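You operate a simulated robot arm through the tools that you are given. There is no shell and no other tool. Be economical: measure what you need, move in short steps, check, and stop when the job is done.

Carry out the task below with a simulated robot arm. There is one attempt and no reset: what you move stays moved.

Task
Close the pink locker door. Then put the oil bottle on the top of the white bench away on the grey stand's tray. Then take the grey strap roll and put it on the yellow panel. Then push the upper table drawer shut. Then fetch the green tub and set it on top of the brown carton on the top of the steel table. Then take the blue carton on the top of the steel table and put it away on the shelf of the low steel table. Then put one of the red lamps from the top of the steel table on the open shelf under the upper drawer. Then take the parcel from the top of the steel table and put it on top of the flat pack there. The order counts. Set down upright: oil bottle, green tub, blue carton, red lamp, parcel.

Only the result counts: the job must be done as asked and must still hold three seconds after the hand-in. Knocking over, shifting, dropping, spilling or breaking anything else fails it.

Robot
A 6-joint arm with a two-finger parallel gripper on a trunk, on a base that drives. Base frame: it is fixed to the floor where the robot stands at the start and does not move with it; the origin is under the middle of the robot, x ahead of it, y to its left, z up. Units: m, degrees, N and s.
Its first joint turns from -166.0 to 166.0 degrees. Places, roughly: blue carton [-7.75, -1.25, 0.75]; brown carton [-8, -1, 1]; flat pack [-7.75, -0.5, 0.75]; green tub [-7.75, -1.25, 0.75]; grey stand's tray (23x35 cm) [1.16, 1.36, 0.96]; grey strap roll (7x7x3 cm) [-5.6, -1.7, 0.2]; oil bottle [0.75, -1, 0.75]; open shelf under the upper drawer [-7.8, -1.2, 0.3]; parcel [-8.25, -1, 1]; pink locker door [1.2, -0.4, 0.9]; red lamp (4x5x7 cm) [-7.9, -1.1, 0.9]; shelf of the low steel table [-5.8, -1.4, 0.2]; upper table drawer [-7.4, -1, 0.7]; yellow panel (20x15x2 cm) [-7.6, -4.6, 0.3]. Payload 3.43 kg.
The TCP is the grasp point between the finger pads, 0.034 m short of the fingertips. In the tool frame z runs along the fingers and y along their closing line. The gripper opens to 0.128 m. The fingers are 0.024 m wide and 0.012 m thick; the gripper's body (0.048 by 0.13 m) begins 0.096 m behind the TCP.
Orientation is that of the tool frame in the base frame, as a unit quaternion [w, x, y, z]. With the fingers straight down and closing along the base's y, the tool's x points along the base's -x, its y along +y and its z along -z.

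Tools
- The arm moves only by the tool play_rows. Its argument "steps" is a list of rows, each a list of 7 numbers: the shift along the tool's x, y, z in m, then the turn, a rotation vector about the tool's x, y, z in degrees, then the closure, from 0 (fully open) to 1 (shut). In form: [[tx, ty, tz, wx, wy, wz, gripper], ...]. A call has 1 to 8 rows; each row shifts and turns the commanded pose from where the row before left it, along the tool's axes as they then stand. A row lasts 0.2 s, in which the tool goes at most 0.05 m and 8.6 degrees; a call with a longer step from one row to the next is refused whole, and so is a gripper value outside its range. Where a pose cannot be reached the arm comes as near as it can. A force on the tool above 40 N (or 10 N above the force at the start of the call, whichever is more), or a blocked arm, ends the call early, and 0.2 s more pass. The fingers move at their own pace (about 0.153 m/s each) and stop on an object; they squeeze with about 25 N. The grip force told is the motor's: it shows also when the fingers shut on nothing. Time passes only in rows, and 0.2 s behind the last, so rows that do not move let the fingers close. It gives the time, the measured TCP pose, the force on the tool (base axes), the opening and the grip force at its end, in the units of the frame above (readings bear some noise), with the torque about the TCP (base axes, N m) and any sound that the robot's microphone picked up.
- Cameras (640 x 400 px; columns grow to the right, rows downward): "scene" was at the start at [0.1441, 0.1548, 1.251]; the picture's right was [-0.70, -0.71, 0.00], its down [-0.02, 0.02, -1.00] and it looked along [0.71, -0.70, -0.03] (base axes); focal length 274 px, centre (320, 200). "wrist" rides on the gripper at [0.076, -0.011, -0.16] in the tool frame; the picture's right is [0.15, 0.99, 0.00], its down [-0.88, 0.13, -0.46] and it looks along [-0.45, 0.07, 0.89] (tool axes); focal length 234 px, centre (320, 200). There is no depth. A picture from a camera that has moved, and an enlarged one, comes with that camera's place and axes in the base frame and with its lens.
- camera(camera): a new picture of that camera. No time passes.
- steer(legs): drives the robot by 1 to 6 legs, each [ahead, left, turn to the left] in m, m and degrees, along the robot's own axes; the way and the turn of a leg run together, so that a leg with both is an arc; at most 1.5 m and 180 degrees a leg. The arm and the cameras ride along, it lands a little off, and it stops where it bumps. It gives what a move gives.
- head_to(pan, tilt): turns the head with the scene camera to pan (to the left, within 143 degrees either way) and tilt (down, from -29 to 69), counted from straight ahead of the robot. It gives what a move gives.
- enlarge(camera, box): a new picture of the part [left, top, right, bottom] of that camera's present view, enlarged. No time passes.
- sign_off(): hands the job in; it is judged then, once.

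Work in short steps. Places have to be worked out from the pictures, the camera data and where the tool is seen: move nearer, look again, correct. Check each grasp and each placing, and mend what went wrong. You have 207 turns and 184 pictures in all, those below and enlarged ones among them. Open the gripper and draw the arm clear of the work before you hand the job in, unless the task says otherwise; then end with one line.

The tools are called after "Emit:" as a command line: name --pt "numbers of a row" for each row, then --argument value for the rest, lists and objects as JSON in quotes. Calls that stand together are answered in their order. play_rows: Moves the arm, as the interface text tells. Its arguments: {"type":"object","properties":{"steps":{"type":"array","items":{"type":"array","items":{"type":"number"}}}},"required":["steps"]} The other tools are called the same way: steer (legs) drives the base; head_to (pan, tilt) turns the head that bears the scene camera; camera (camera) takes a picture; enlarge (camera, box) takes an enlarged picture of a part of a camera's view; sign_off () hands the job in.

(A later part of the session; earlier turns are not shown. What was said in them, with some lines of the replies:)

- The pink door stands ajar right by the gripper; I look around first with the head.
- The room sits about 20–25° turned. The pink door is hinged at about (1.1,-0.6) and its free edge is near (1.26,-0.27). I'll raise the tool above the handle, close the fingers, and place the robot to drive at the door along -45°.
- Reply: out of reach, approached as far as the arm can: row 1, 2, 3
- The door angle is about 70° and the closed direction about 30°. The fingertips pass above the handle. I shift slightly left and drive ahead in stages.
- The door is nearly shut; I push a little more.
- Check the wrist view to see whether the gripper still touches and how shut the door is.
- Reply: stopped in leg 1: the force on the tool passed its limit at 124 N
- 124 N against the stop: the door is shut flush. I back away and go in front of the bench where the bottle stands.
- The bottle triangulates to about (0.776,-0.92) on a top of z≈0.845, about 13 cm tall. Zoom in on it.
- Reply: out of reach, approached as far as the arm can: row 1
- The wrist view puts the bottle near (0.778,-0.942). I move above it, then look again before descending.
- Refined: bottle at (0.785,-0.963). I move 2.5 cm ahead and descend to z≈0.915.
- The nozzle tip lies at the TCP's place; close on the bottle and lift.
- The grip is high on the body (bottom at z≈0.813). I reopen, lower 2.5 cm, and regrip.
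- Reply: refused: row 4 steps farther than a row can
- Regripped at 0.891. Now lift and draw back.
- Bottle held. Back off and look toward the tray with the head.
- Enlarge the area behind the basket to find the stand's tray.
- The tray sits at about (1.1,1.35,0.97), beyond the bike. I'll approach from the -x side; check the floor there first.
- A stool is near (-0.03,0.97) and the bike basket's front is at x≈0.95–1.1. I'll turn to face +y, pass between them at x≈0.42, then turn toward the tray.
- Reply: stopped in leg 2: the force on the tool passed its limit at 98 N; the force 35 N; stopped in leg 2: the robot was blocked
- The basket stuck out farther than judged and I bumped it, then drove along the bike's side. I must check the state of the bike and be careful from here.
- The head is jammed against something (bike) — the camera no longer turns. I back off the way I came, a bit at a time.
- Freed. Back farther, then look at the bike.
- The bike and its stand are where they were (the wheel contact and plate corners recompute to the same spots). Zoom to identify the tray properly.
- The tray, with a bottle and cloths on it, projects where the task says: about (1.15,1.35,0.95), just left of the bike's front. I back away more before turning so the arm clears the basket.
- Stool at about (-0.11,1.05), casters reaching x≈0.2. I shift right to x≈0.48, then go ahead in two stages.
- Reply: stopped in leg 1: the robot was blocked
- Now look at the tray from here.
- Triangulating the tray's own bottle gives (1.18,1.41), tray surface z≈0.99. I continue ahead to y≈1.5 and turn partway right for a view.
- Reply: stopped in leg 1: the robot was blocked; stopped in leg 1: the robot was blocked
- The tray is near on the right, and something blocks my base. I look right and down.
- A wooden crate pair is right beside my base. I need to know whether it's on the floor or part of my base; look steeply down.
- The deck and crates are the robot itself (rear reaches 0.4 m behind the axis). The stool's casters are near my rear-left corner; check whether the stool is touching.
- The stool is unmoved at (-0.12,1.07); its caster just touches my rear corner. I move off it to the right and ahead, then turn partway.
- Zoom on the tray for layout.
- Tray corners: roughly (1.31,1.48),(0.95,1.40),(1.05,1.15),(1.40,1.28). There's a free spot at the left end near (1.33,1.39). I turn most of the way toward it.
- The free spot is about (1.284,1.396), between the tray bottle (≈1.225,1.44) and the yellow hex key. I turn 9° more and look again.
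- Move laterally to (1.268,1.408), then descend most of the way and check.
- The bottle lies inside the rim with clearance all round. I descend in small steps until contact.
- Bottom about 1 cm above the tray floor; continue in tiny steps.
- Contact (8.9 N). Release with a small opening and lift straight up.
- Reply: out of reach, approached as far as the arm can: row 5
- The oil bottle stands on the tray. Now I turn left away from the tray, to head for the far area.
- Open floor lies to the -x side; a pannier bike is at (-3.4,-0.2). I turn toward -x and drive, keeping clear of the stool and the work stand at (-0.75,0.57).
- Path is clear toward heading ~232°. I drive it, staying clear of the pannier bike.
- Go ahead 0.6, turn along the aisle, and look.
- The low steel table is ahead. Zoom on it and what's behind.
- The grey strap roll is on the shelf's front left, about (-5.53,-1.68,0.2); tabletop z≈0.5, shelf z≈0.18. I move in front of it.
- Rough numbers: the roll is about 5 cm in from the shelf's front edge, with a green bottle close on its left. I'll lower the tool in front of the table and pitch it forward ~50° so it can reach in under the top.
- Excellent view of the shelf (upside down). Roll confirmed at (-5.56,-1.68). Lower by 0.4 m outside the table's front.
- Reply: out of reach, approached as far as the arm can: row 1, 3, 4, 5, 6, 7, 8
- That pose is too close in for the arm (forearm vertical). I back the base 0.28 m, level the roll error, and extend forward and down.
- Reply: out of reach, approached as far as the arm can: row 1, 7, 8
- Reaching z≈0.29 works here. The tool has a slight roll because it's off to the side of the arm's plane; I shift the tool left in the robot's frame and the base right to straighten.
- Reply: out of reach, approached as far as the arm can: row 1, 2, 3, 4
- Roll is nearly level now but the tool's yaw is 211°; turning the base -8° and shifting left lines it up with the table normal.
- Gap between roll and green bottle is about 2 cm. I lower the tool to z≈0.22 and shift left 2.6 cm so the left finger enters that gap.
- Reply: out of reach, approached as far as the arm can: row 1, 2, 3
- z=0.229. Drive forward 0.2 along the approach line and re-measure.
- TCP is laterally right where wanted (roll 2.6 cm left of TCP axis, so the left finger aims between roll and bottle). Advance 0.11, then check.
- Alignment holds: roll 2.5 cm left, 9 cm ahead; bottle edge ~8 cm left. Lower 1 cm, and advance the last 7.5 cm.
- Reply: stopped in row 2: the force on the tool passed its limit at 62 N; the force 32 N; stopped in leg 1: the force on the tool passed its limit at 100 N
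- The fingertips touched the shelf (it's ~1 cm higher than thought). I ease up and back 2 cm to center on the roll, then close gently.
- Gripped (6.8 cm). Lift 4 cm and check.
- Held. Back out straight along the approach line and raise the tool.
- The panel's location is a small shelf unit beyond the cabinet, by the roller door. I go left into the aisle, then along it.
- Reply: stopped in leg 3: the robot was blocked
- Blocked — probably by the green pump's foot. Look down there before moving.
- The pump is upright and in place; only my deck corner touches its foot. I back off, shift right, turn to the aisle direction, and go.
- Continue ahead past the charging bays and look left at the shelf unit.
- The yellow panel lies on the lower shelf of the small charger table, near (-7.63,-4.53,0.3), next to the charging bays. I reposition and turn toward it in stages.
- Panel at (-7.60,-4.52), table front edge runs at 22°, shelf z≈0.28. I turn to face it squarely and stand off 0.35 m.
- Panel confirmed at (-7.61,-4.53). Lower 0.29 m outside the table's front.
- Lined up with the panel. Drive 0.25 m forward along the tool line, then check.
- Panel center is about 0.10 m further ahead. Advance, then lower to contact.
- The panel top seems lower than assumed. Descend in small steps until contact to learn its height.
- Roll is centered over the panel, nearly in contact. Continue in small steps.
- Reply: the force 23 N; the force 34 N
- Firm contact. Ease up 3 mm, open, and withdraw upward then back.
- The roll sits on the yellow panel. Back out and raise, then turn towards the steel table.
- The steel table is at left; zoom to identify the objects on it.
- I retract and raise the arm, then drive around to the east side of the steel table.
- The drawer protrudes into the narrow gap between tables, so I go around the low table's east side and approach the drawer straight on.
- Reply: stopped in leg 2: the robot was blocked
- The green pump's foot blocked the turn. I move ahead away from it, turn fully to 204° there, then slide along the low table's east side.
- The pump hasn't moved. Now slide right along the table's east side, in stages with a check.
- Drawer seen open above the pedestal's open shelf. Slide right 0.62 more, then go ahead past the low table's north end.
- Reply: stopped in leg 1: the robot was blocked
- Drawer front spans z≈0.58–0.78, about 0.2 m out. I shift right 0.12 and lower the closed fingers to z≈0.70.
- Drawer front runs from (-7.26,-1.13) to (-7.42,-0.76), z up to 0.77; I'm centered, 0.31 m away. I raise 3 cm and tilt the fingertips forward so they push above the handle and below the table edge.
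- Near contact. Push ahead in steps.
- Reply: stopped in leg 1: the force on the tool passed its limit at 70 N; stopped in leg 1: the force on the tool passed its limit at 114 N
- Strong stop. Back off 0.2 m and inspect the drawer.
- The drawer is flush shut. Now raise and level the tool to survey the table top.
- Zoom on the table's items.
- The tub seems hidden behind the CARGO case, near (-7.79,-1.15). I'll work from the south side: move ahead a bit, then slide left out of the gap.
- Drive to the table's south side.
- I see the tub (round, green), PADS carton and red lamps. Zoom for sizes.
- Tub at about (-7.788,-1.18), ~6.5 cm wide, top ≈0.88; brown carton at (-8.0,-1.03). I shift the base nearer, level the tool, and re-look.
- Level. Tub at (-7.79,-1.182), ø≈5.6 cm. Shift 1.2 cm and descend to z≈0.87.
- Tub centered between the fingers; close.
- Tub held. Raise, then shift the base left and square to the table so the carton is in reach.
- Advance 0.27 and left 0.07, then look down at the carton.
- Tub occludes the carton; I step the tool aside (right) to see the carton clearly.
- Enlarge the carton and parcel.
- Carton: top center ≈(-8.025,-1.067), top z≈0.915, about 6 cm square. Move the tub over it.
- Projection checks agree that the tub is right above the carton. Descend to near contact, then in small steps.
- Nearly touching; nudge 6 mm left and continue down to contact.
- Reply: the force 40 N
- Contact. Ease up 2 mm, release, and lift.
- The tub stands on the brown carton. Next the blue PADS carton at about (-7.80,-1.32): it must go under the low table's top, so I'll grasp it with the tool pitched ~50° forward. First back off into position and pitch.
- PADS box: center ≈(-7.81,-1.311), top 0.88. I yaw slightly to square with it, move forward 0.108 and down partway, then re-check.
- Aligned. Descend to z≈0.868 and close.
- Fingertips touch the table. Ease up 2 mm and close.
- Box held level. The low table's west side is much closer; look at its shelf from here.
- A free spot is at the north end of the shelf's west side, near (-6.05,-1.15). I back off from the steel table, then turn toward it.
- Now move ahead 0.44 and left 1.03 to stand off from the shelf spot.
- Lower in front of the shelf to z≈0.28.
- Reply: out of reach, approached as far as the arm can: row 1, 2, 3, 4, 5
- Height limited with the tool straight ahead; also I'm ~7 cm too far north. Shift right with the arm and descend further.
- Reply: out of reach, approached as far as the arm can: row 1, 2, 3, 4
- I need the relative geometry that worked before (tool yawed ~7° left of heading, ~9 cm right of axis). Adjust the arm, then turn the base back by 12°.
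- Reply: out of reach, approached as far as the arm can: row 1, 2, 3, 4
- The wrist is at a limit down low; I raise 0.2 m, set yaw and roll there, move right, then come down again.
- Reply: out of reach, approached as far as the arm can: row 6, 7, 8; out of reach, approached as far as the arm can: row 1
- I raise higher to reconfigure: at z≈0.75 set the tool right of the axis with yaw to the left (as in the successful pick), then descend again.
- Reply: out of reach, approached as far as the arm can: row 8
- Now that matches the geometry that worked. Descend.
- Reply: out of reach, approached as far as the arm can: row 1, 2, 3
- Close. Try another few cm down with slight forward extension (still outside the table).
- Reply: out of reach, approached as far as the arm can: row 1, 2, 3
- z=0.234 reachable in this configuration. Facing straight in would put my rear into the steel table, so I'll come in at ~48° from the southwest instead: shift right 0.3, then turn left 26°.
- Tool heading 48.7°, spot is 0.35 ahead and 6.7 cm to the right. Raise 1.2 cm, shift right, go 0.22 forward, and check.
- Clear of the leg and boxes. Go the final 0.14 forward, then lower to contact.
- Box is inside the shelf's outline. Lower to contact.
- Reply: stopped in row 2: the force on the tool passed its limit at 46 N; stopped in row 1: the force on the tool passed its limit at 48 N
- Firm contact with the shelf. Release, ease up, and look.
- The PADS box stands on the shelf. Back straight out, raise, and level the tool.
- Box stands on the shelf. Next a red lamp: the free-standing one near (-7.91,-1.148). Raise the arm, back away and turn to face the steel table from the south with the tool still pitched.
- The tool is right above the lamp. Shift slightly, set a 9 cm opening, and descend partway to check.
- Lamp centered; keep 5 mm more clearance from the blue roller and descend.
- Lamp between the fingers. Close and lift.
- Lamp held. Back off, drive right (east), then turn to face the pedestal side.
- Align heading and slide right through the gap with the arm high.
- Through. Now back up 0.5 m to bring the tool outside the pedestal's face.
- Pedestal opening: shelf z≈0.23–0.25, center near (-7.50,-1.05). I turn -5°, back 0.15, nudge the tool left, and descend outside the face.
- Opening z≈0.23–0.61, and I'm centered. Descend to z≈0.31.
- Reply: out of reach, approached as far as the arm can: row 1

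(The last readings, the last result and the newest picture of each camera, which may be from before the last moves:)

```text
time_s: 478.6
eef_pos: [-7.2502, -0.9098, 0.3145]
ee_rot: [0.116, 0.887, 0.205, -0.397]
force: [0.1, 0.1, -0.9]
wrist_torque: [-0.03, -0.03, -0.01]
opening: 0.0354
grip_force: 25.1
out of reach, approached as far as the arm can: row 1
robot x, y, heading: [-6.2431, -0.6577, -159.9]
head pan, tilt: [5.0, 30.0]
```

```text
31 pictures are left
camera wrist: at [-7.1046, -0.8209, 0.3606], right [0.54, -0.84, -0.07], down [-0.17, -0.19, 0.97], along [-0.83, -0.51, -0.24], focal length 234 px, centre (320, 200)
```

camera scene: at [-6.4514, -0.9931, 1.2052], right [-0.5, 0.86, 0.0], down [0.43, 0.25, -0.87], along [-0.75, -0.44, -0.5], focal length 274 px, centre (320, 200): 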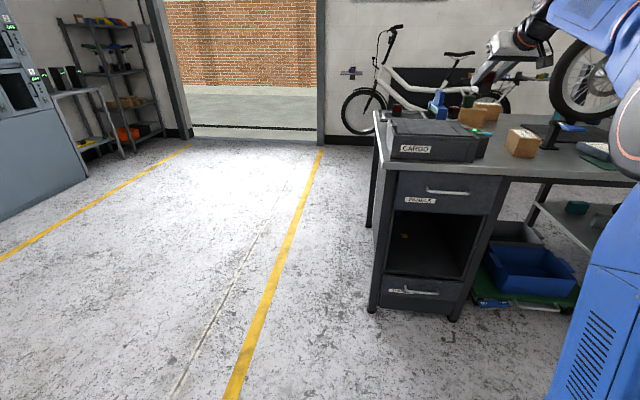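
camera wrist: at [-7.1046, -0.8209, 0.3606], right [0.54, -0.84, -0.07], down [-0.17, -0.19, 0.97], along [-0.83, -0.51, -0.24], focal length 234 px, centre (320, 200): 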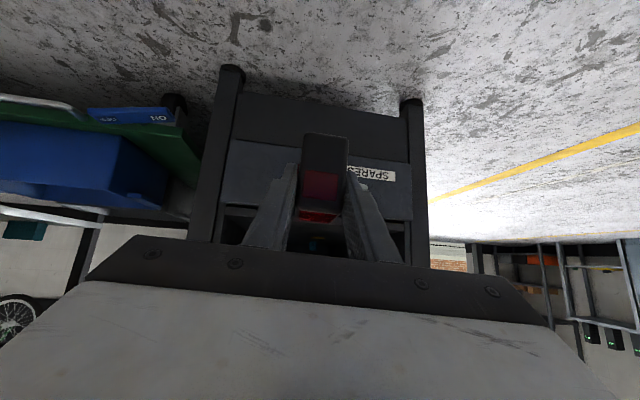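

The shelf lip is nearer z≈0.27; raise 3 cm and drive in 0.24 m, then check.

Emit:
play_rows --pt "-0.0242 0 -0.0209 0 0 0 1" --pt "0 0 0 0 0 0 1"

Emit:
steer --legs '[[0.237, 0.038, 0]]'

Emit:
camera --camera "wrist"

```text
time_s: 479.2
eef_pos: [-7.2517, -0.9068, 0.3441]
ee_rot: [0.11, 0.886, 0.207, -0.4]
force: [-0.2, -0.2, -0.5]
wrist_torque: [-0.01, 0.02, 0.01]
opening: 0.0355
grip_force: 25.1
robot x, y, heading: [-6.2401, -0.6578, -160.0]
head pan, tilt: [5.0, 30.0]
```

```text
time_s: 481.0
eef_pos: [-7.4569, -1.019, 0.3463]
ee_rot: [0.108, 0.887, 0.203, -0.401]
force: [6.7, 7.2, 1.9]
wrist_torque: [0.34, -0.25, -0.23]
opening: 0.0355
grip_force: 24.8
robot x, y, heading: [-6.4458, -0.7765, -160.0]
head pan, tilt: [5.0, 30.0]
```

```text
30 pictures are left
camera wrist: at [-7.3105, -0.9321, 0.3915], right [0.53, -0.84, -0.08], down [-0.16, -0.19, 0.97], along [-0.83, -0.5, -0.24], focal length 234 px, centre (320, 200)
```

wrist: 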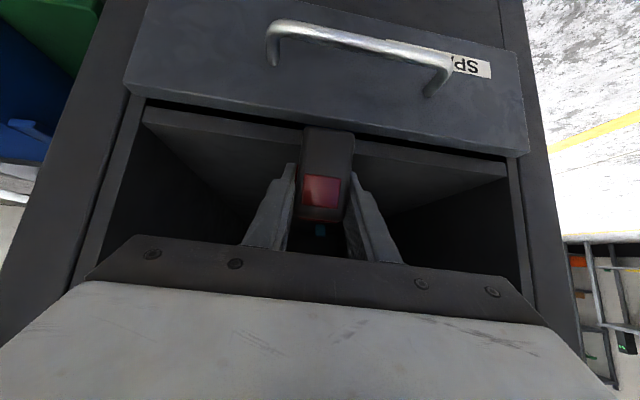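

A light contact with the shelf lip: raise 3 cm before going in.

Emit:
steer --legs '[[-0.03, 0, 0]]'

Emit:
play_rows --pt "-0.0242 0 -0.0209 0 0 0 1" --pt "0 0 0 0 0 0 1"

Emit:
steer --legs '[[0.09, 0.01, 0]]'

Emit:
camera --camera "wrist"

```text
time_s: 481.8
eef_pos: [-7.4279, -1.0099, 0.3458]
ee_rot: [0.109, 0.887, 0.203, -0.401]
force: [-0.2, 0.3, -0.1]
wrist_torque: [-0.01, -0.01, 0.01]
opening: 0.0356
grip_force: 25.1
robot x, y, heading: [-6.4197, -0.7592, -159.9]
head pan, tilt: [5.0, 30.0]
```

```text
time_s: 482.4
eef_pos: [-7.4294, -1.0087, 0.3775]
ee_rot: [0.109, 0.887, 0.204, -0.4]
force: [0.1, -0.2, -0.2]
wrist_torque: [0.0, -0.02, 0.02]
opening: 0.0359
grip_force: 25.1
robot x, y, heading: [-6.417, -0.7594, -159.7]
head pan, tilt: [5.0, 30.0]
```

```text
time_s: 483.5
eef_pos: [-7.5136, -1.0461, 0.3774]
ee_rot: [0.108, 0.887, 0.203, -0.401]
force: [-0.3, 0.3, -0.2]
wrist_torque: [0.0, -0.02, -0.01]
opening: 0.0356
grip_force: 25.1
robot x, y, heading: [-6.498, -0.8013, -160.0]
head pan, tilt: [5.0, 30.0]
```

```text
29 pictures are left
camera wrist: at [-7.3664, -0.9591, 0.4233], right [0.53, -0.84, -0.08], down [-0.16, -0.19, 0.97], along [-0.83, -0.5, -0.24], focal length 234 px, centre (320, 200)
```

wrist: 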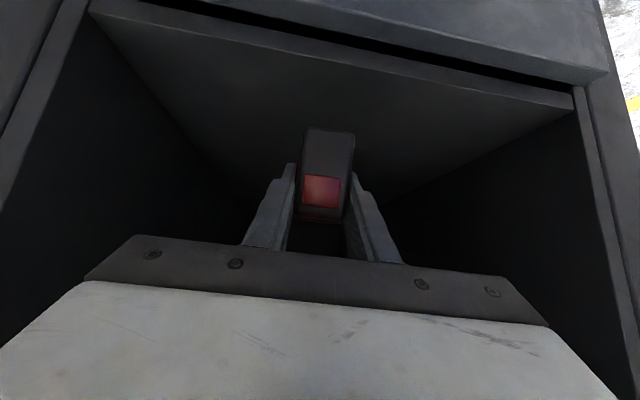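

Inside the opening. Advance 5 cm more and lower to contact.

Emit:
steer --legs '[[0.055, 0.006, 0]]'

Emit:
play_rows --pt "0.0189 0 0.0163 0 0 0 1" --pt "0 0 0 0 0 0 1"

Emit:
play_rows --pt "0.0045 0 0.0039 0 0 0 1" --pt "0 0 0 0 0 0 1"

Emit:
play_rows --pt "0.0045 0 0.0039 0 0 0 1" --pt "0 0 0 0 0 0 1"

```text
time_s: 484.4
eef_pos: [-7.565, -1.0695, 0.3778]
ee_rot: [0.109, 0.887, 0.203, -0.4]
force: [0.4, 0.1, -0.5]
wrist_torque: [0.0, -0.01, 0.0]
opening: 0.0355
grip_force: 25.3
robot x, y, heading: [-6.5509, -0.8273, -160.2]
head pan, tilt: [5.0, 30.0]
```

```text
time_s: 485.1
eef_pos: [-7.5645, -1.0697, 0.3532]
ee_rot: [0.109, 0.887, 0.203, -0.401]
force: [0.1, -0.5, -0.7]
wrist_torque: [-0.03, 0.01, 0.0]
opening: 0.0358
grip_force: 24.9
robot x, y, heading: [-6.5558, -0.8282, -160.2]
head pan, tilt: [5.0, 30.0]
```

```text
time_s: 485.6
eef_pos: [-7.5659, -1.0718, 0.3495]
ee_rot: [0.109, 0.886, 0.202, -0.403]
force: [1.8, 1.2, 19.8]
wrist_torque: [0.19, 0.3, -0.04]
opening: 0.0356
grip_force: 25.4
robot x, y, heading: [-6.5567, -0.8282, -160.3]
head pan, tilt: [5.0, 30.0]
```

```text
time_s: 486.2
eef_pos: [-7.563, -1.0705, 0.3418]
ee_rot: [0.109, 0.886, 0.203, -0.402]
force: [0.0, 0.6, 18.2]
wrist_torque: [0.16, 0.42, 0.03]
opening: 0.0357
grip_force: 25.0
robot x, y, heading: [-6.5513, -0.8267, -160.2]
head pan, tilt: [5.0, 30.0]
```

Contact. Release gently and raise slightly, then look.

Emit:
play_rows --pt "-0.003 0 -0.0026 0 0 0 1" --pt "0 0 0 0 0 0 0.55" --pt "0 0 0 0 0 0 0.55" --pt "-0.0076 0 -0.0065 0 0 0 0.55"

Emit:
camera --camera "wrist"

```text
time_s: 487.2
eef_pos: [-7.5649, -1.0698, 0.3533]
ee_rot: [0.108, 0.887, 0.203, -0.401]
force: [-1.0, 0.0, -0.1]
wrist_torque: [-0.01, 0.02, -0.02]
opening: 0.0577
grip_force: 0.0
robot x, y, heading: [-6.5495, -0.8271, -160.4]
head pan, tilt: [5.0, 30.0]
```

```text
28 pictures are left
camera wrist: at [-7.4179, -0.9834, 0.3997], right [0.53, -0.84, -0.08], down [-0.16, -0.19, 0.97], along [-0.83, -0.5, -0.24], focal length 234 px, centre (320, 200)
```

wrist: 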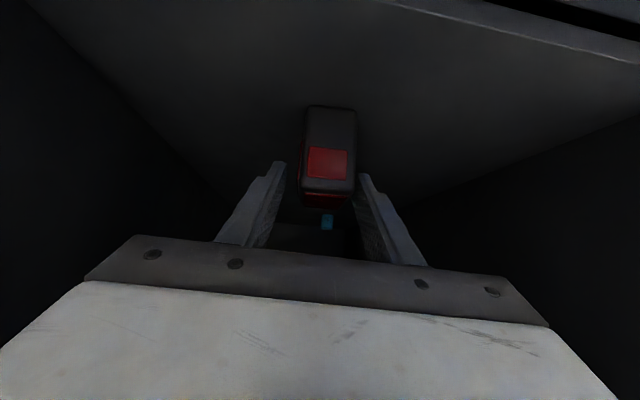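

The lamp stands upright on the shelf. Withdraw straight back.

Emit:
steer --legs '[[-0.33, -0.05, 0]]'

Emit:
camera --camera "wrist"

Emit:
play_rows --pt "-0.0378 0 -0.0326 0 0 0 0" --pt "-0.0378 0 -0.0326 0 0 0 0" --pt "-0.0378 0 -0.0326 0 0 0 0" --pt "-0.0378 0 -0.0326 0 0 0 0" --pt "-0.0378 0 -0.0326 0 0 0 0" --pt "-0.0378 0 -0.0326 0 0 0 0" --pt "-0.0378 0 -0.0326 0 0 0 0" --pt "-0.0378 0 -0.0326 0 0 0 0"

Emit:
play_rows --pt "-0.0378 0 -0.0326 0 0 0 0" --pt "-0.0378 0 -0.0326 0 0 0 0" --pt "0 0 0 0 8.4 0 0" --pt "0 0 0 0 8.4 0 0" --pt "0 0 0 0 8.4 0 0" --pt "0 0 0 0 8.4 0 0" --pt "0 0 0 0 8.4 0 0" --pt "0 0 0 0 7.5 0 0"

```text
time_s: 489.5
eef_pos: [-7.2674, -0.9127, 0.354]
ee_rot: [0.109, 0.887, 0.203, -0.401]
force: [-0.5, 0.9, -0.8]
wrist_torque: [0.03, -0.02, -0.01]
opening: 0.0576
grip_force: 0.0
robot x, y, heading: [-6.2578, -0.6676, -160.0]
head pan, tilt: [5.0, 30.0]
```

```text
27 pictures are left
camera wrist: at [-7.1215, -0.8256, 0.3998], right [0.53, -0.84, -0.08], down [-0.16, -0.19, 0.97], along [-0.83, -0.5, -0.24], focal length 234 px, centre (320, 200)
```

wrist: 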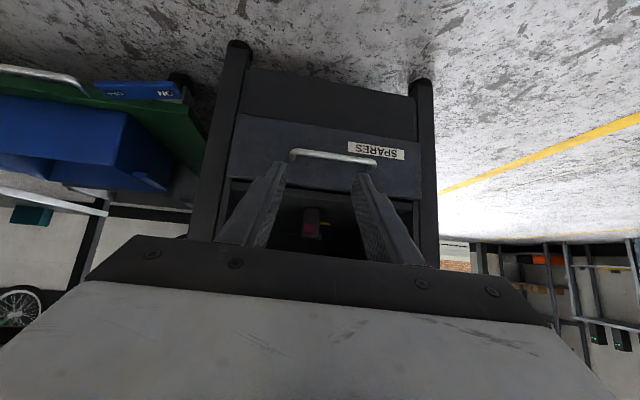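

```text
time_s: 491.3
eef_pos: [-7.2752, -0.8992, 0.7514]
ee_rot: [0.109, 0.887, 0.204, -0.401]
force: [-0.3, 0.4, -0.5]
wrist_torque: [-0.04, -0.04, 0.02]
opening: 0.1279
grip_force: 0.0
robot x, y, heading: [-6.2528, -0.6732, -160.2]
head pan, tilt: [5.0, 30.0]
```

```text
time_s: 493.1
eef_pos: [-7.2776, -0.8993, 0.8528]
ee_rot: [0.014, 0.973, 0.23, 0.008]
force: [0.4, -0.5, 1.5]
wrist_torque: [-0.06, 0.05, 0.01]
opening: 0.128
grip_force: 0.1
robot x, y, heading: [-6.252, -0.6687, -159.9]
head pan, tilt: [5.0, 30.0]
```

Lamp is in place and visible inside. Last item: the parcel ("STOP 1") near (-8.15,-1.03) onto the flat pack (east side). I'll pick it from the south with a vertical tool, then place from the east. Retract/raise and go back through the gap.

Emit:
play_rows --pt "0.035 0 -0.035 0 0 0 0" --pt "0.035 0 -0.035 0 0 0 0" --pt "0.035 0 -0.035 0 0 0 0" --pt "0.035 0 -0.035 0 0 0 0" --pt "0.035 0 -0.035 0 0 0 0" --pt "0.02 0 -0.035 0 0 0 0" --pt "0 0 -0.035 0 0 0 0" --pt "0 0 -0.02 0 0 0 0"

Emit:
steer --legs '[[0.62, -0.1, 5]]'

Emit:
camera --camera "wrist"

```text
time_s: 494.9
eef_pos: [-7.1076, -0.8054, 1.1183]
ee_rot: [0.014, 0.973, 0.231, 0.008]
force: [0.4, 0.2, -0.3]
wrist_torque: [0.01, 0.01, 0.04]
opening: 0.1281
grip_force: 0.1
robot x, y, heading: [-6.2572, -0.6685, -160.4]
head pan, tilt: [5.0, 30.0]
```

```text
time_s: 498.4
eef_pos: [-7.7135, -1.0296, 1.12]
ee_rot: [0.013, 0.962, 0.273, 0.007]
force: [-0.8, -0.7, -0.9]
wrist_torque: [-0.01, 0.0, 0.01]
opening: 0.128
grip_force: 0.0
robot x, y, heading: [-6.8745, -0.8191, -155.3]
head pan, tilt: [5.0, 30.0]
```

```text
26 pictures are left
camera wrist: at [-7.6583, -0.9781, 1.2774], right [0.64, -0.76, 0.03], down [-0.69, -0.56, 0.45], along [-0.33, -0.31, -0.89], focal length 234 px, centre (320, 200)
```

wrist: 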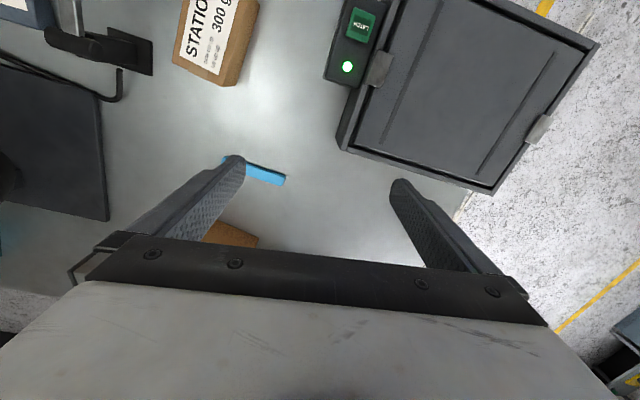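

Slide left through the gap, turn to face north-west, and go to the south side near the parcel.

Emit:
steer --legs '[[0, 1.5, 0]]'

Emit:
steer --legs '[[0, 0, -92], [0, 1.4, 0]]'

```text
time_s: 505.9
eef_pos: [-7.1014, -2.3779, 1.1185]
ee_rot: [0.013, 0.965, 0.261, 0.008]
force: [0.1, -0.1, -0.6]
wrist_torque: [0.02, 0.01, 0.03]
opening: 0.1282
grip_force: 0.1
robot x, y, heading: [-6.2603, -2.188, -156.7]
head pan, tilt: [5.0, 30.0]
```

```text
time_s: 516.8
eef_pos: [-7.7315, -1.8303, 1.1203]
ee_rot: [0.015, 0.86, -0.51, -0.005]
force: [0.1, -1.0, -0.2]
wrist_torque: [0.04, 0.0, 0.01]
opening: 0.1279
grip_force: 0.1
robot x, y, heading: [-7.5696, -2.68, 111.8]
head pan, tilt: [5.0, 30.0]
```

Advance toward the table and look down.

Emit:
steer --legs '[[0.74, 0.07, 0]]'

Emit:
camera --camera "wrist"

```text
time_s: 520.9
eef_pos: [-8.0555, -1.1575, 1.1187]
ee_rot: [0.015, 0.856, -0.517, -0.004]
force: [0.3, 0.2, 0.5]
wrist_torque: [-0.02, -0.03, 0.0]
opening: 0.128
grip_force: 0.0
robot x, y, heading: [-7.9047, -2.0081, 111.0]
head pan, tilt: [5.0, 30.0]
```

```text
25 pictures are left
camera wrist: at [-8.0075, -1.2168, 1.2774], right [-0.81, -0.59, 0.03], down [-0.51, 0.73, 0.45], along [-0.29, 0.35, -0.89], focal length 234 px, centre (320, 200)
```

wrist: 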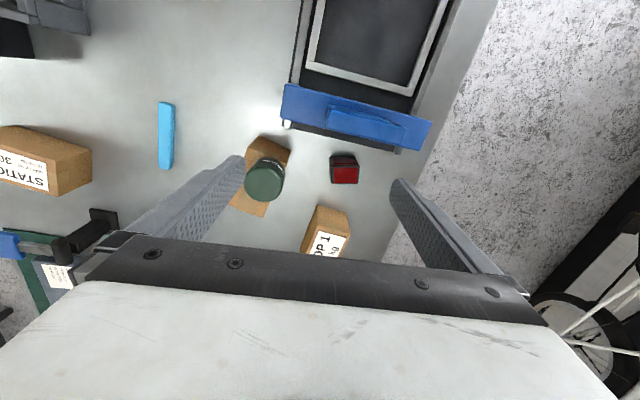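

Parcel near (-8.19,-0.99). Move 0.1 closer, level the tool, extend, and look again.

Emit:
steer --legs '[[0.1, 0, 0]]'

Emit:
play_rows --pt "-0.02 0.04 0 1.7 0 0 0" --pt "-0.03 0 0.03 0 0 0 0"

Emit:
camera --camera "wrist"

```text
time_s: 522.0
eef_pos: [-8.0841, -1.0834, 1.1156]
ee_rot: [0.017, 0.856, -0.517, -0.004]
force: [0.2, 0.3, 0.2]
wrist_torque: [-0.01, -0.01, 0.01]
opening: 0.1279
grip_force: 0.1
robot x, y, heading: [-7.9306, -1.9375, 111.1]
head pan, tilt: [5.0, 30.0]
stopped in leg 1: the robot was blocked; the commanded pose is now the measured one
```

```text
time_s: 522.6
eef_pos: [-8.1409, -1.0601, 1.0868]
ee_rot: [0.004, 0.856, -0.518, 0.004]
force: [-1.1, 0.2, 0.4]
wrist_torque: [0.07, 0.0, -0.01]
opening: 0.128
grip_force: 0.0
robot x, y, heading: [-7.9336, -1.9357, 110.9]
head pan, tilt: [5.0, 30.0]
```

```text
24 pictures are left
camera wrist: at [-8.0964, -1.1204, 1.2456], right [-0.81, -0.59, 0.0], down [-0.53, 0.72, 0.45], along [-0.26, 0.36, -0.9], focal length 234 px, centre (320, 200)
```

wrist: 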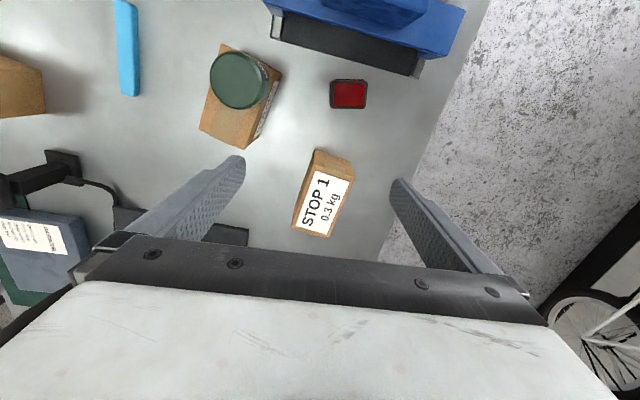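

Parcel: center ≈(-8.197,-0.987), top 0.917, short side ≈6.5 cm across heading 13°/193°. I rotate the gripper ~15° to match, move over it, and check.

Emit:
play_rows --pt "-0.045 0.008 0 0 0 0 0.2" --pt "-0.045 0.008 0 0 0 0 0.2" --pt "0 0 0.02 0 0 7.35 0.2" --pt "0 0 0.02 0 0 7.35 0.2" --pt "0 0 0 0 0 0 0.2"

Emit:
camera --camera "wrist"

```text
time_s: 524.0
eef_pos: [-8.1809, -1.0055, 1.0497]
ee_rot: [-0.002, 0.78, -0.626, -0.002]
force: [0.2, -1.5, -0.4]
wrist_torque: [0.06, 0.04, 0.02]
opening: 0.1026
grip_force: 0.1
robot x, y, heading: [-7.9163, -1.9524, 110.4]
head pan, tilt: [5.0, 30.0]
stopped in row 5: the arm was blocked; the commanded pose is now the measured one
```

```text
23 pictures are left
camera wrist: at [-8.154, -1.0785, 1.2077], right [-0.93, -0.36, 0.0], down [-0.32, 0.83, 0.46], along [-0.16, 0.43, -0.89], focal length 234 px, centre (320, 200)
```

wrist: 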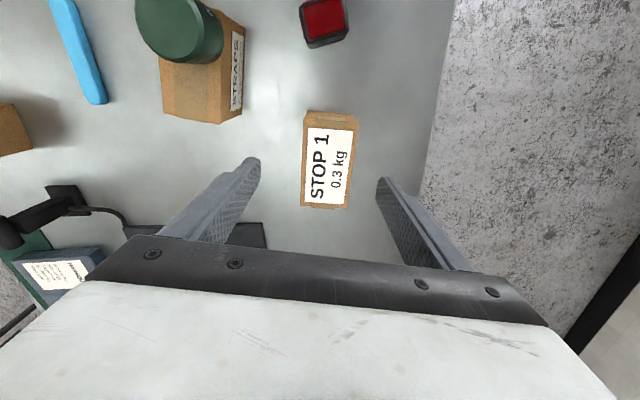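

Parcel nicely aligned but at the reach limit. I tilt the tool 12° forward to gain reach, keeping that tilt for placing too, then move over and descend.

Emit:
play_rows --pt "0 0.007 0 0 -6 0 0.2" --pt "0 0.007 0 0 -6 0 0.2" --pt "-0.021 0 0.005 0 0 0 0.2" --pt "0 0 0 0 0 0 0.2"

Emit:
camera --camera "wrist"

```text
time_s: 525.0
eef_pos: [-8.2004, -0.9768, 1.0454]
ee_rot: [-0.065, 0.777, -0.621, -0.082]
force: [0.4, -0.1, 0.2]
wrist_torque: [0.0, 0.0, 0.02]
opening: 0.1024
grip_force: 0.0
robot x, y, heading: [-7.9234, -1.9432, 110.8]
head pan, tilt: [5.0, 30.0]
```

```text
22 pictures are left
camera wrist: at [-8.1664, -1.0799, 1.1853], right [-0.93, -0.36, -0.03], down [-0.29, 0.72, 0.63], along [-0.2, 0.6, -0.78], focal length 234 px, centre (320, 200)
```

wrist: 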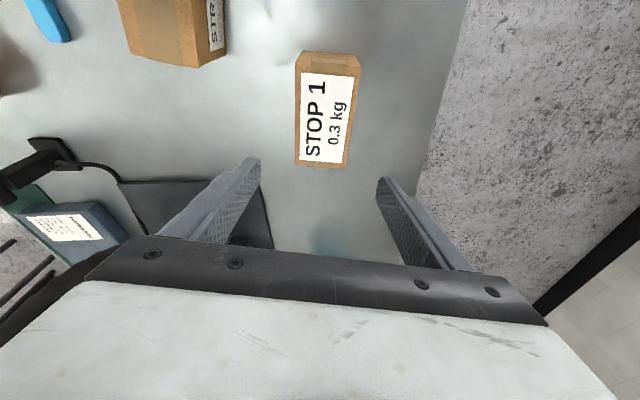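

Centered. Descend 0.15 and close.

Emit:
play_rows --pt "0.0195 0 0.045 0 0 0 0.2" --pt "0.0102 0 0.048 0 0 0 0.2" --pt "0.0102 0 0.048 0 0 0 0.2" --pt "0 0 0 0 0 0 0.2"

Emit:
camera --camera "wrist"

```text
time_s: 526.0
eef_pos: [-8.2041, -0.9748, 0.8827]
ee_rot: [-0.06, 0.777, -0.622, -0.073]
force: [0.3, -0.4, 0.0]
wrist_torque: [0.0, 0.0, -0.01]
opening: 0.1026
grip_force: 0.1
robot x, y, heading: [-7.9233, -1.9435, 110.5]
head pan, tilt: [5.0, 30.0]
```

```text
21 pictures are left
camera wrist: at [-8.1709, -1.0753, 1.0231], right [-0.93, -0.36, -0.03], down [-0.3, 0.73, 0.61], along [-0.2, 0.58, -0.79], focal length 234 px, centre (320, 200)
```

wrist: 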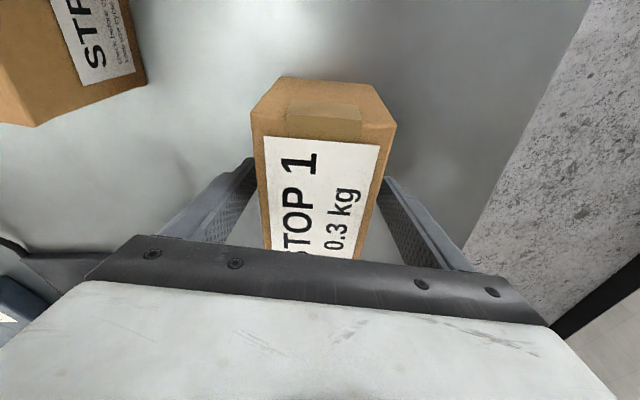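

Straddling the parcel. Close and lift.

Emit:
play_rows --pt "0 0 0 0 0 0 0.5" --pt "0 0 0 0 0 0 1" --pt "0 0 0 0 0 0 1"

Emit:
play_rows --pt "-0.0083 0 -0.039 0 0 0 1" --pt "-0.0102 0 -0.048 0 0 0 1" --pt "-0.0102 0 -0.048 0 0 0 1" --pt "-0.0102 0 -0.048 0 0 0 1" --pt "0.03 0 -0.02 0 0 0 1" --pt "0.04 0 0 0 0 0 1"

Emit:
camera --camera "wrist"

```text
time_s: 526.9
eef_pos: [-8.2055, -0.9753, 0.8825]
ee_rot: [-0.061, 0.777, -0.622, -0.073]
force: [0.9, 0.2, -0.5]
wrist_torque: [0.1, 0.04, -0.03]
opening: 0.071
grip_force: 25.2
robot x, y, heading: [-7.9247, -1.9503, 110.9]
head pan, tilt: [5.0, 30.0]
```

```text
time_s: 528.2
eef_pos: [-8.1921, -1.039, 1.0731]
ee_rot: [-0.06, 0.777, -0.622, -0.072]
force: [-1.2, 1.8, -3.3]
wrist_torque: [-0.06, -0.01, 0.0]
opening: 0.0707
grip_force: 24.7
robot x, y, heading: [-7.9187, -1.9415, 110.9]
head pan, tilt: [5.0, 30.0]
```

```text
20 pictures are left
camera wrist: at [-8.1585, -1.1381, 1.2148], right [-0.93, -0.36, -0.03], down [-0.3, 0.73, 0.61], along [-0.2, 0.58, -0.79], focal length 234 px, centre (320, 200)
```

wrist: 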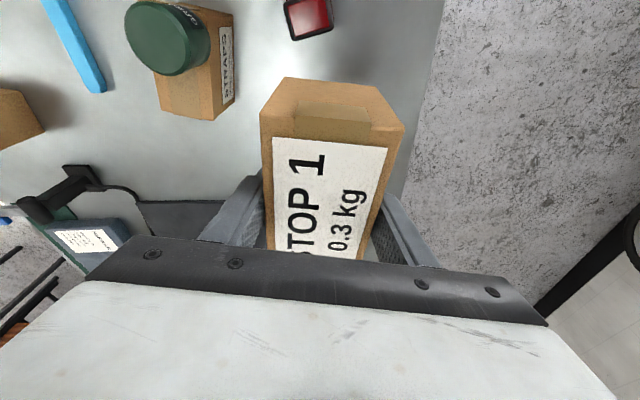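

Parcel held. Raise, retract, and back away from the table.

Emit:
play_rows --pt "0.04 0 -0.02 0 0 0 1" --pt "0.03 0 -0.03 0 0 0 1" --pt "0 0 0 0 0 0 1"

Emit:
steer --legs '[[-0.72, 0, 0]]'

Emit:
steer --legs '[[0, -1.45, 0]]'

Emit:
steer --legs '[[0, 0, 93.5]]'

```text
time_s: 529.0
eef_pos: [-8.1713, -1.116, 1.1152]
ee_rot: [-0.061, 0.776, -0.623, -0.073]
force: [0.2, -0.3, -3.2]
wrist_torque: [0.03, 0.02, -0.02]
opening: 0.0707
grip_force: 25.1
robot x, y, heading: [-7.9241, -1.9412, 110.5]
head pan, tilt: [5.0, 30.0]
```

```text
time_s: 533.0
eef_pos: [-7.9111, -1.8036, 1.1151]
ee_rot: [-0.061, 0.777, -0.623, -0.073]
force: [0.6, -0.9, -3.2]
wrist_torque: [0.05, 0.04, -0.03]
opening: 0.0709
grip_force: 25.1
robot x, y, heading: [-7.6618, -2.6323, 110.8]
head pan, tilt: [5.0, 30.0]
```

```text
time_s: 540.3
eef_pos: [-6.5385, -1.2881, 1.1141]
ee_rot: [-0.061, 0.776, -0.623, -0.073]
force: [-0.2, -0.1, -3.6]
wrist_torque: [0.03, 0.0, 0.0]
opening: 0.0708
grip_force: 25.2
robot x, y, heading: [-6.2919, -2.1189, 110.4]
head pan, tilt: [5.0, 30.0]
```

```text
time_s: 544.8
eef_pos: [-7.0884, -2.4555, 1.114]
ee_rot: [0.014, 0.982, 0.165, -0.094]
force: [0.4, -0.5, -2.6]
wrist_torque: [-0.01, 0.01, -0.01]
opening: 0.0706
grip_force: 24.5
robot x, y, heading: [-6.2955, -2.1131, -153.1]
head pan, tilt: [5.0, 30.0]
```

Align and slide right through the gap with the parcel high.

Emit:
steer --legs '[[0, 0, -2], [0, -1.33, 0]]'

Emit:
steer --legs '[[0, -0.4, 0]]'

Emit:
camera --camera "wrist"

Emit:
head_to --pan -5 --tilt 30

Emit:
camera --camera "scene"

```text
time_s: 551.9
eef_pos: [-7.6763, -1.2175, 1.1146]
ee_rot: [0.013, 0.984, 0.153, -0.094]
force: [0.3, -0.3, -2.5]
wrist_torque: [-0.02, 0.03, 0.02]
opening: 0.0703
grip_force: 25.3
robot x, y, heading: [-6.8743, -0.8998, -154.3]
head pan, tilt: [5.0, 30.0]
```

```text
time_s: 554.4
eef_pos: [-7.8444, -0.8665, 1.1146]
ee_rot: [0.014, 0.983, 0.155, -0.094]
force: [-0.4, 0.5, -3.0]
wrist_torque: [-0.04, 0.02, -0.05]
opening: 0.0703
grip_force: 24.9
robot x, y, heading: [-7.0405, -0.5463, -153.9]
head pan, tilt: [5.0, 30.0]
```

```text
19 pictures are left
camera wrist: at [-7.7492, -0.8247, 1.256], right [0.44, -0.9, -0.03], down [-0.7, -0.36, 0.61], along [-0.56, -0.25, -0.79], focal length 234 px, centre (320, 200)
```

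wrist: 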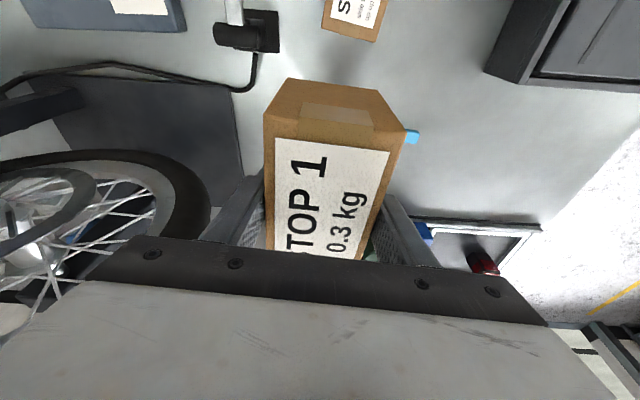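

```text
time_s: 555.1
eef_pos: [-7.8439, -0.8653, 1.1136]
ee_rot: [0.013, 0.983, 0.155, -0.094]
force: [0.7, -0.3, -2.9]
wrist_torque: [-0.02, 0.05, -0.02]
opening: 0.0703
grip_force: 25.0
robot x, y, heading: [-7.0499, -0.5457, -154.0]
head pan, tilt: [-5.0, 30.0]
```

```text
18 pictures are left
camera scene: at [-7.1048, -0.8124, 1.2052], right [-0.36, 0.93, 0.0], down [0.47, 0.18, -0.87], along [-0.81, -0.31, -0.5], focal length 274 px, centre (320, 200)
```

scene: 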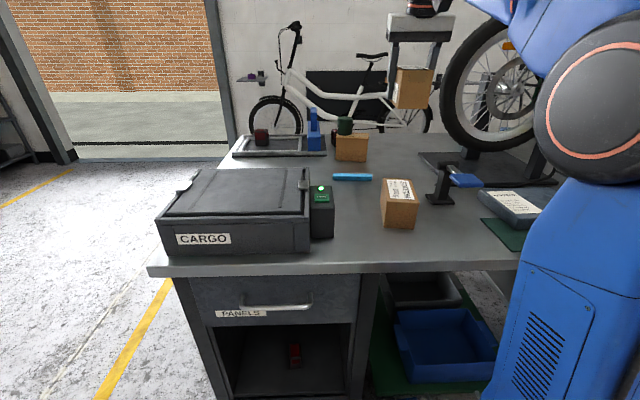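

Flat pack seen near (-7.81,-0.57), with the wheel stand behind it. I back off first, then shift right, and look down.

Emit:
steer --legs '[[-0.2, 0, 0], [0, -0.22, 0]]'

Emit:
camera --camera "wrist"

```text
time_s: 558.0
eef_pos: [-7.76, -0.5878, 1.1147]
ee_rot: [0.013, 0.983, 0.155, -0.094]
force: [1.0, 0.2, -2.9]
wrist_torque: [-0.02, 0.0, 0.04]
opening: 0.0701
grip_force: 25.4
robot x, y, heading: [-6.9599, -0.2654, -154.3]
head pan, tilt: [-5.0, 30.0]
```

```text
17 pictures are left
camera wrist: at [-7.6633, -0.5445, 1.256], right [0.44, -0.9, -0.03], down [-0.7, -0.37, 0.61], along [-0.56, -0.25, -0.79], focal length 234 px, centre (320, 200)
```

wrist: 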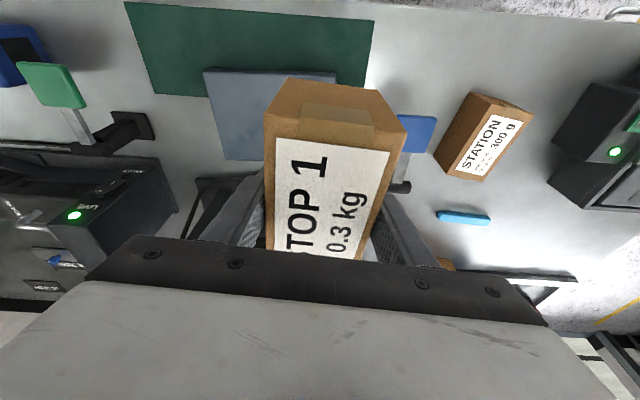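

Flat pack: center ≈(-7.824,-0.521), about 20×14.5 cm, top ≈0.875. Move the parcel over it and descend partway.

Emit:
play_rows --pt "-0.026 -0.0415 0.005 0 0 0 1" --pt "-0.026 -0.0415 0.005 0 0 0 1" --pt "0.0085 0 0.0441 0 0 0 1" --pt "0.0085 0 0.0441 0 0 0 1" --pt "0.0085 0 0.0441 0 0 0 1" --pt "0 0 0 0 0 0 1"

Emit:
camera --camera "wrist"

Emit:
camera --camera "scene"

```text
time_s: 559.4
eef_pos: [-7.8383, -0.5221, 0.9808]
ee_rot: [0.013, 0.983, 0.155, -0.094]
force: [-0.5, 0.0, -2.5]
wrist_torque: [-0.01, 0.01, 0.04]
opening: 0.0701
grip_force: 25.2
robot x, y, heading: [-6.9584, -0.2632, -154.2]
head pan, tilt: [-5.0, 30.0]
```

```text
16 pictures are left
camera wrist: at [-7.7426, -0.4798, 1.1224], right [0.44, -0.9, -0.03], down [-0.7, -0.36, 0.61], along [-0.56, -0.25, -0.79], focal length 234 px, centre (320, 200)
```

wrist: 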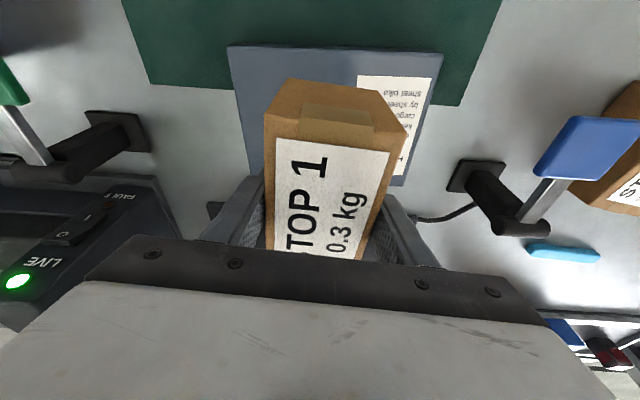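

```text
15 pictures are left
camera scene: at [-7.019, -0.5312, 1.2052], right [-0.36, 0.93, 0.0], down [0.47, 0.18, -0.87], along [-0.81, -0.31, -0.5], focal length 274 px, centre (320, 200)
```

scene: 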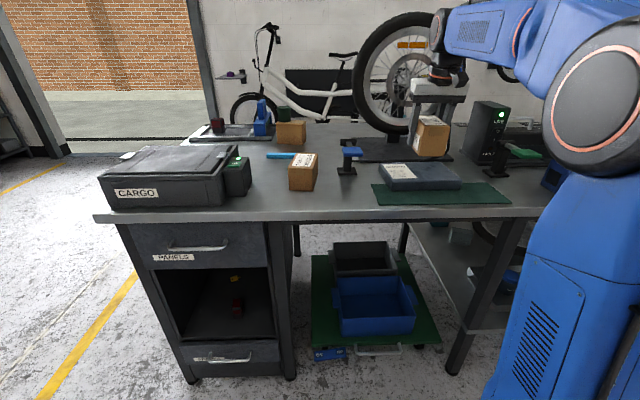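

Projection shows the parcel will land on the slab's center. Descend 5 cm, then small steps.

Emit:
play_rows --pt "0.0057 0 0.0294 0 0 0 1" --pt "0.0038 0 0.0196 0 0 0 1" --pt "0 0 0 0 0 0 1"

Emit:
play_rows --pt "0.001 0 0.005 0 0 0 1" --pt "0 0 0 0 0 0 1"

Emit:
play_rows --pt "0.001 0 0.005 0 0 0 1" --pt "0 0 0 0 0 0 1"

Emit:
play_rows --pt "0.001 0 0.004 0 0 0 1" --pt "0 0 0 0 0 0 1"

```text
time_s: 560.2
eef_pos: [-7.837, -0.5232, 0.9304]
ee_rot: [0.013, 0.983, 0.156, -0.094]
force: [-0.7, 0.6, -2.6]
wrist_torque: [0.0, 0.06, -0.01]
opening: 0.0702
grip_force: 24.8
robot x, y, heading: [-6.9572, -0.2622, -154.1]
head pan, tilt: [-5.0, 30.0]
```

```text
time_s: 560.8
eef_pos: [-7.8363, -0.5237, 0.9259]
ee_rot: [0.013, 0.983, 0.156, -0.094]
force: [0.1, -0.4, -3.4]
wrist_torque: [-0.03, 0.02, 0.02]
opening: 0.0699
grip_force: 25.5
robot x, y, heading: [-6.9588, -0.2648, -154.3]
head pan, tilt: [-5.0, 30.0]
```

```text
time_s: 561.4
eef_pos: [-7.8365, -0.5238, 0.9198]
ee_rot: [0.013, 0.983, 0.156, -0.094]
force: [0.5, -0.1, -2.2]
wrist_torque: [-0.02, 0.04, -0.02]
opening: 0.0701
grip_force: 25.1
robot x, y, heading: [-6.9551, -0.2626, -154.0]
head pan, tilt: [-5.0, 30.0]
```

```text
time_s: 562.0
eef_pos: [-7.8355, -0.5243, 0.9149]
ee_rot: [0.013, 0.983, 0.157, -0.094]
force: [-0.7, -0.2, -1.7]
wrist_torque: [0.02, -0.04, -0.03]
opening: 0.0699
grip_force: 25.0
robot x, y, heading: [-6.9561, -0.2631, -154.0]
head pan, tilt: [-5.0, 30.0]
```

Emit:
play_rows --pt "0.001 0 0.004 0 0 0 1" --pt "0 0 0 0 0 0 1"

Emit:
play_rows --pt "0.001 0 0.004 0 0 0 1" --pt "0 0 0 0 0 0 1"

Emit:
enlarge --camera "scene" --box '[360, 60, 520, 220]'

```text
time_s: 562.6
eef_pos: [-7.8341, -0.5231, 0.9138]
ee_rot: [0.014, 0.983, 0.155, -0.096]
force: [-5.6, 1.8, 20.3]
wrist_torque: [-0.13, -0.52, 0.39]
opening: 0.07
grip_force: 25.0
robot x, y, heading: [-6.9563, -0.262, -154.0]
head pan, tilt: [-5.0, 30.0]
```

```text
time_s: 563.2
eef_pos: [-7.834, -0.5242, 0.9098]
ee_rot: [0.013, 0.983, 0.155, -0.095]
force: [-7.6, -1.5, 31.1]
wrist_torque: [0.02, -0.71, -0.13]
opening: 0.0697
grip_force: 24.8
robot x, y, heading: [-6.9543, -0.2671, -154.0]
head pan, tilt: [-5.0, 30.0]
```

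```text
2.50 times, centred on (440, 140) of scene
camera zoom: at [-7.0181, -0.5309, 1.2053], right [-0.36, 0.93, 0.0], down [0.47, 0.18, -0.87], along [-0.81, -0.31, -0.5], focal length 686 px, centre (20, 350)
```

zoom: 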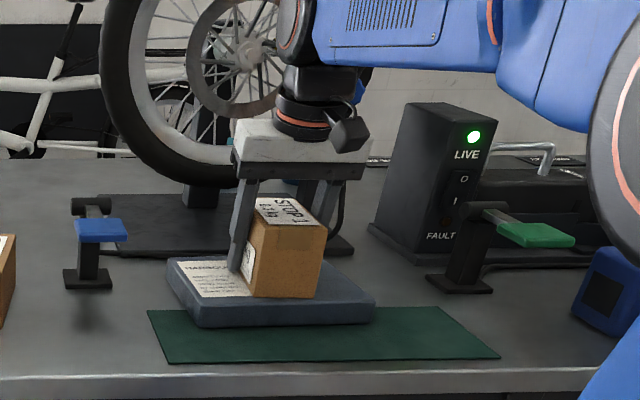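

The parcel rests on the flat pack. Ease up 2 mm, release, and lift clear.

Emit:
play_rows --pt "0 0 -0.003 0 0 0 1" --pt "0 0 0 0 0 0 0.3" --pt "0 0 0 0 0 0 0.3" --pt "-0.0057 0 -0.0294 0 0 0 0.3" --pt "-0.0085 0 -0.0441 0 0 0 0.3" --pt "-0.0085 0 -0.0441 0 0 0 0.3" --pt "-0.0085 0 -0.0441 0 0 0 0.3" --pt "0 0 0 0 0 0 0"

Emit:
camera --camera "wrist"

Emit:
camera --camera "scene"

```text
time_s: 565.0
eef_pos: [-7.8328, -0.5234, 1.0726]
ee_rot: [0.014, 0.983, 0.155, -0.094]
force: [0.3, -0.7, 0.7]
wrist_torque: [-0.03, 0.02, 0.02]
opening: 0.128
grip_force: 0.1
robot x, y, heading: [-6.9556, -0.2635, -154.3]
head pan, tilt: [-5.0, 30.0]
```

```text
13 pictures are left
camera wrist: at [-7.737, -0.4822, 1.214], right [0.44, -0.9, -0.03], down [-0.7, -0.37, 0.61], along [-0.56, -0.25, -0.79], focal length 234 px, centre (320, 200)
```

wrist: 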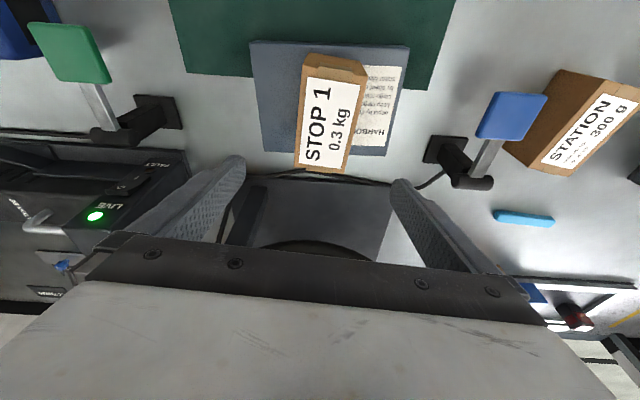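

```text
12 pictures are left
camera scene: at [-7.0189, -0.5311, 1.2052], right [-0.36, 0.93, 0.0], down [0.47, 0.18, -0.87], along [-0.81, -0.31, -0.5], focal length 274 px, centre (320, 200)
```

scene: 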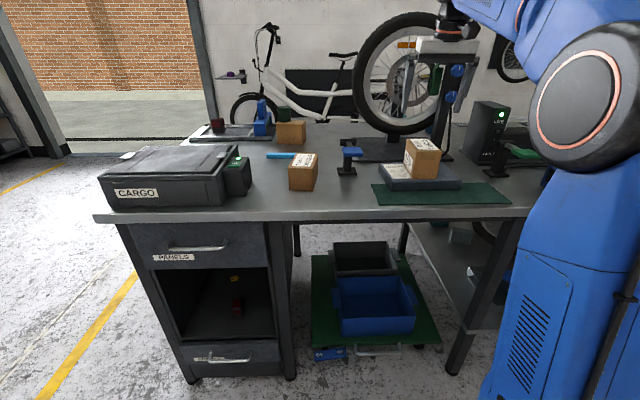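

Parcel stands on the flat pack. I draw back from the table and verify the tub on the carton and the lamp once more.

Emit:
steer --legs '[[-0.3, 0, 0]]'

Emit:
enlarge --camera "scene" --box '[180, 80, 480, 320]'

Emit:
head_to --pan 85 --tilt 35

Emit:
camera --camera "scene"

```text
time_s: 567.0
eef_pos: [-7.5672, -0.3882, 1.0722]
ee_rot: [0.012, 0.984, 0.151, -0.094]
force: [-0.1, -0.5, 0.5]
wrist_torque: [-0.01, 0.03, -0.04]
opening: 0.1281
grip_force: 0.0
robot x, y, heading: [-6.6891, -0.1343, -154.4]
head pan, tilt: [-5.0, 30.0]
```

```text
1.67 times, centred on (330, 200) of scene
camera zoom: at [-6.7529, -0.4015, 1.2052], right [-0.35, 0.94, 0.0], down [0.47, 0.18, -0.87], along [-0.81, -0.3, -0.5], focal length 457 px, centre (303, 200)
```

zoom: 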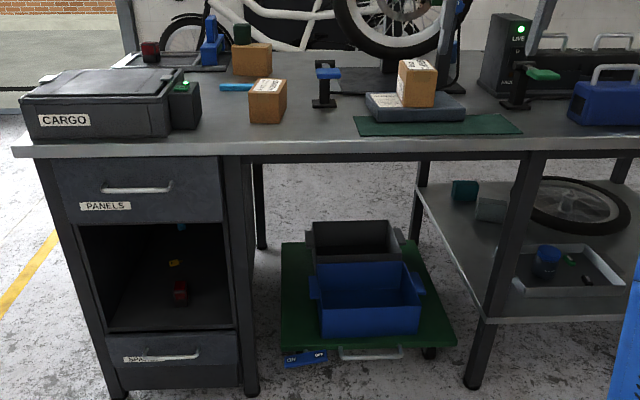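

```text
time_s: 568.7
eef_pos: [-7.5674, -0.388, 1.0726]
ee_rot: [0.013, 0.984, 0.151, -0.094]
force: [-0.5, -0.6, 0.5]
wrist_torque: [0.03, -0.03, -0.04]
opening: 0.1281
grip_force: 0.1
robot x, y, heading: [-6.6858, -0.1363, -154.4]
head pan, tilt: [85.0, 35.0]
```

```text
10 pictures are left
camera scene: at [-6.6374, -0.4523, 1.1974], right [-0.94, -0.35, 0.0], down [-0.2, 0.54, -0.82], along [0.29, -0.77, -0.57], focal length 274 px, centre (320, 200)
```

scene: 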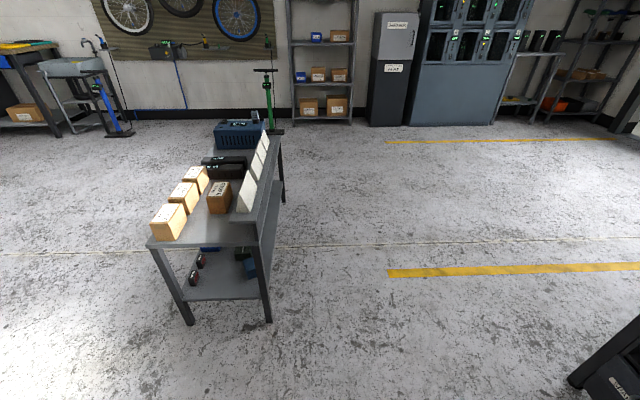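

The PADS box sits on the low table's shelf, the lamp is in the open shelf, the tub is on the carton and the parcel on the flat pack. The gripper is open and clear, so I hand in.

Emit:
sign_off

```text
The job is handed in.
```

I finished all eight steps in the order you gave and handed the job in. I could not tell whether it passed, because the hand-in gave no verdict. Along the way the robot bumped the bike on the grey stand (98 N on its basket) and the green pump's foot, and it touched the stool and the steel table. I saw none of them move. The tub may overhang its carton's edge by a few millimetres.
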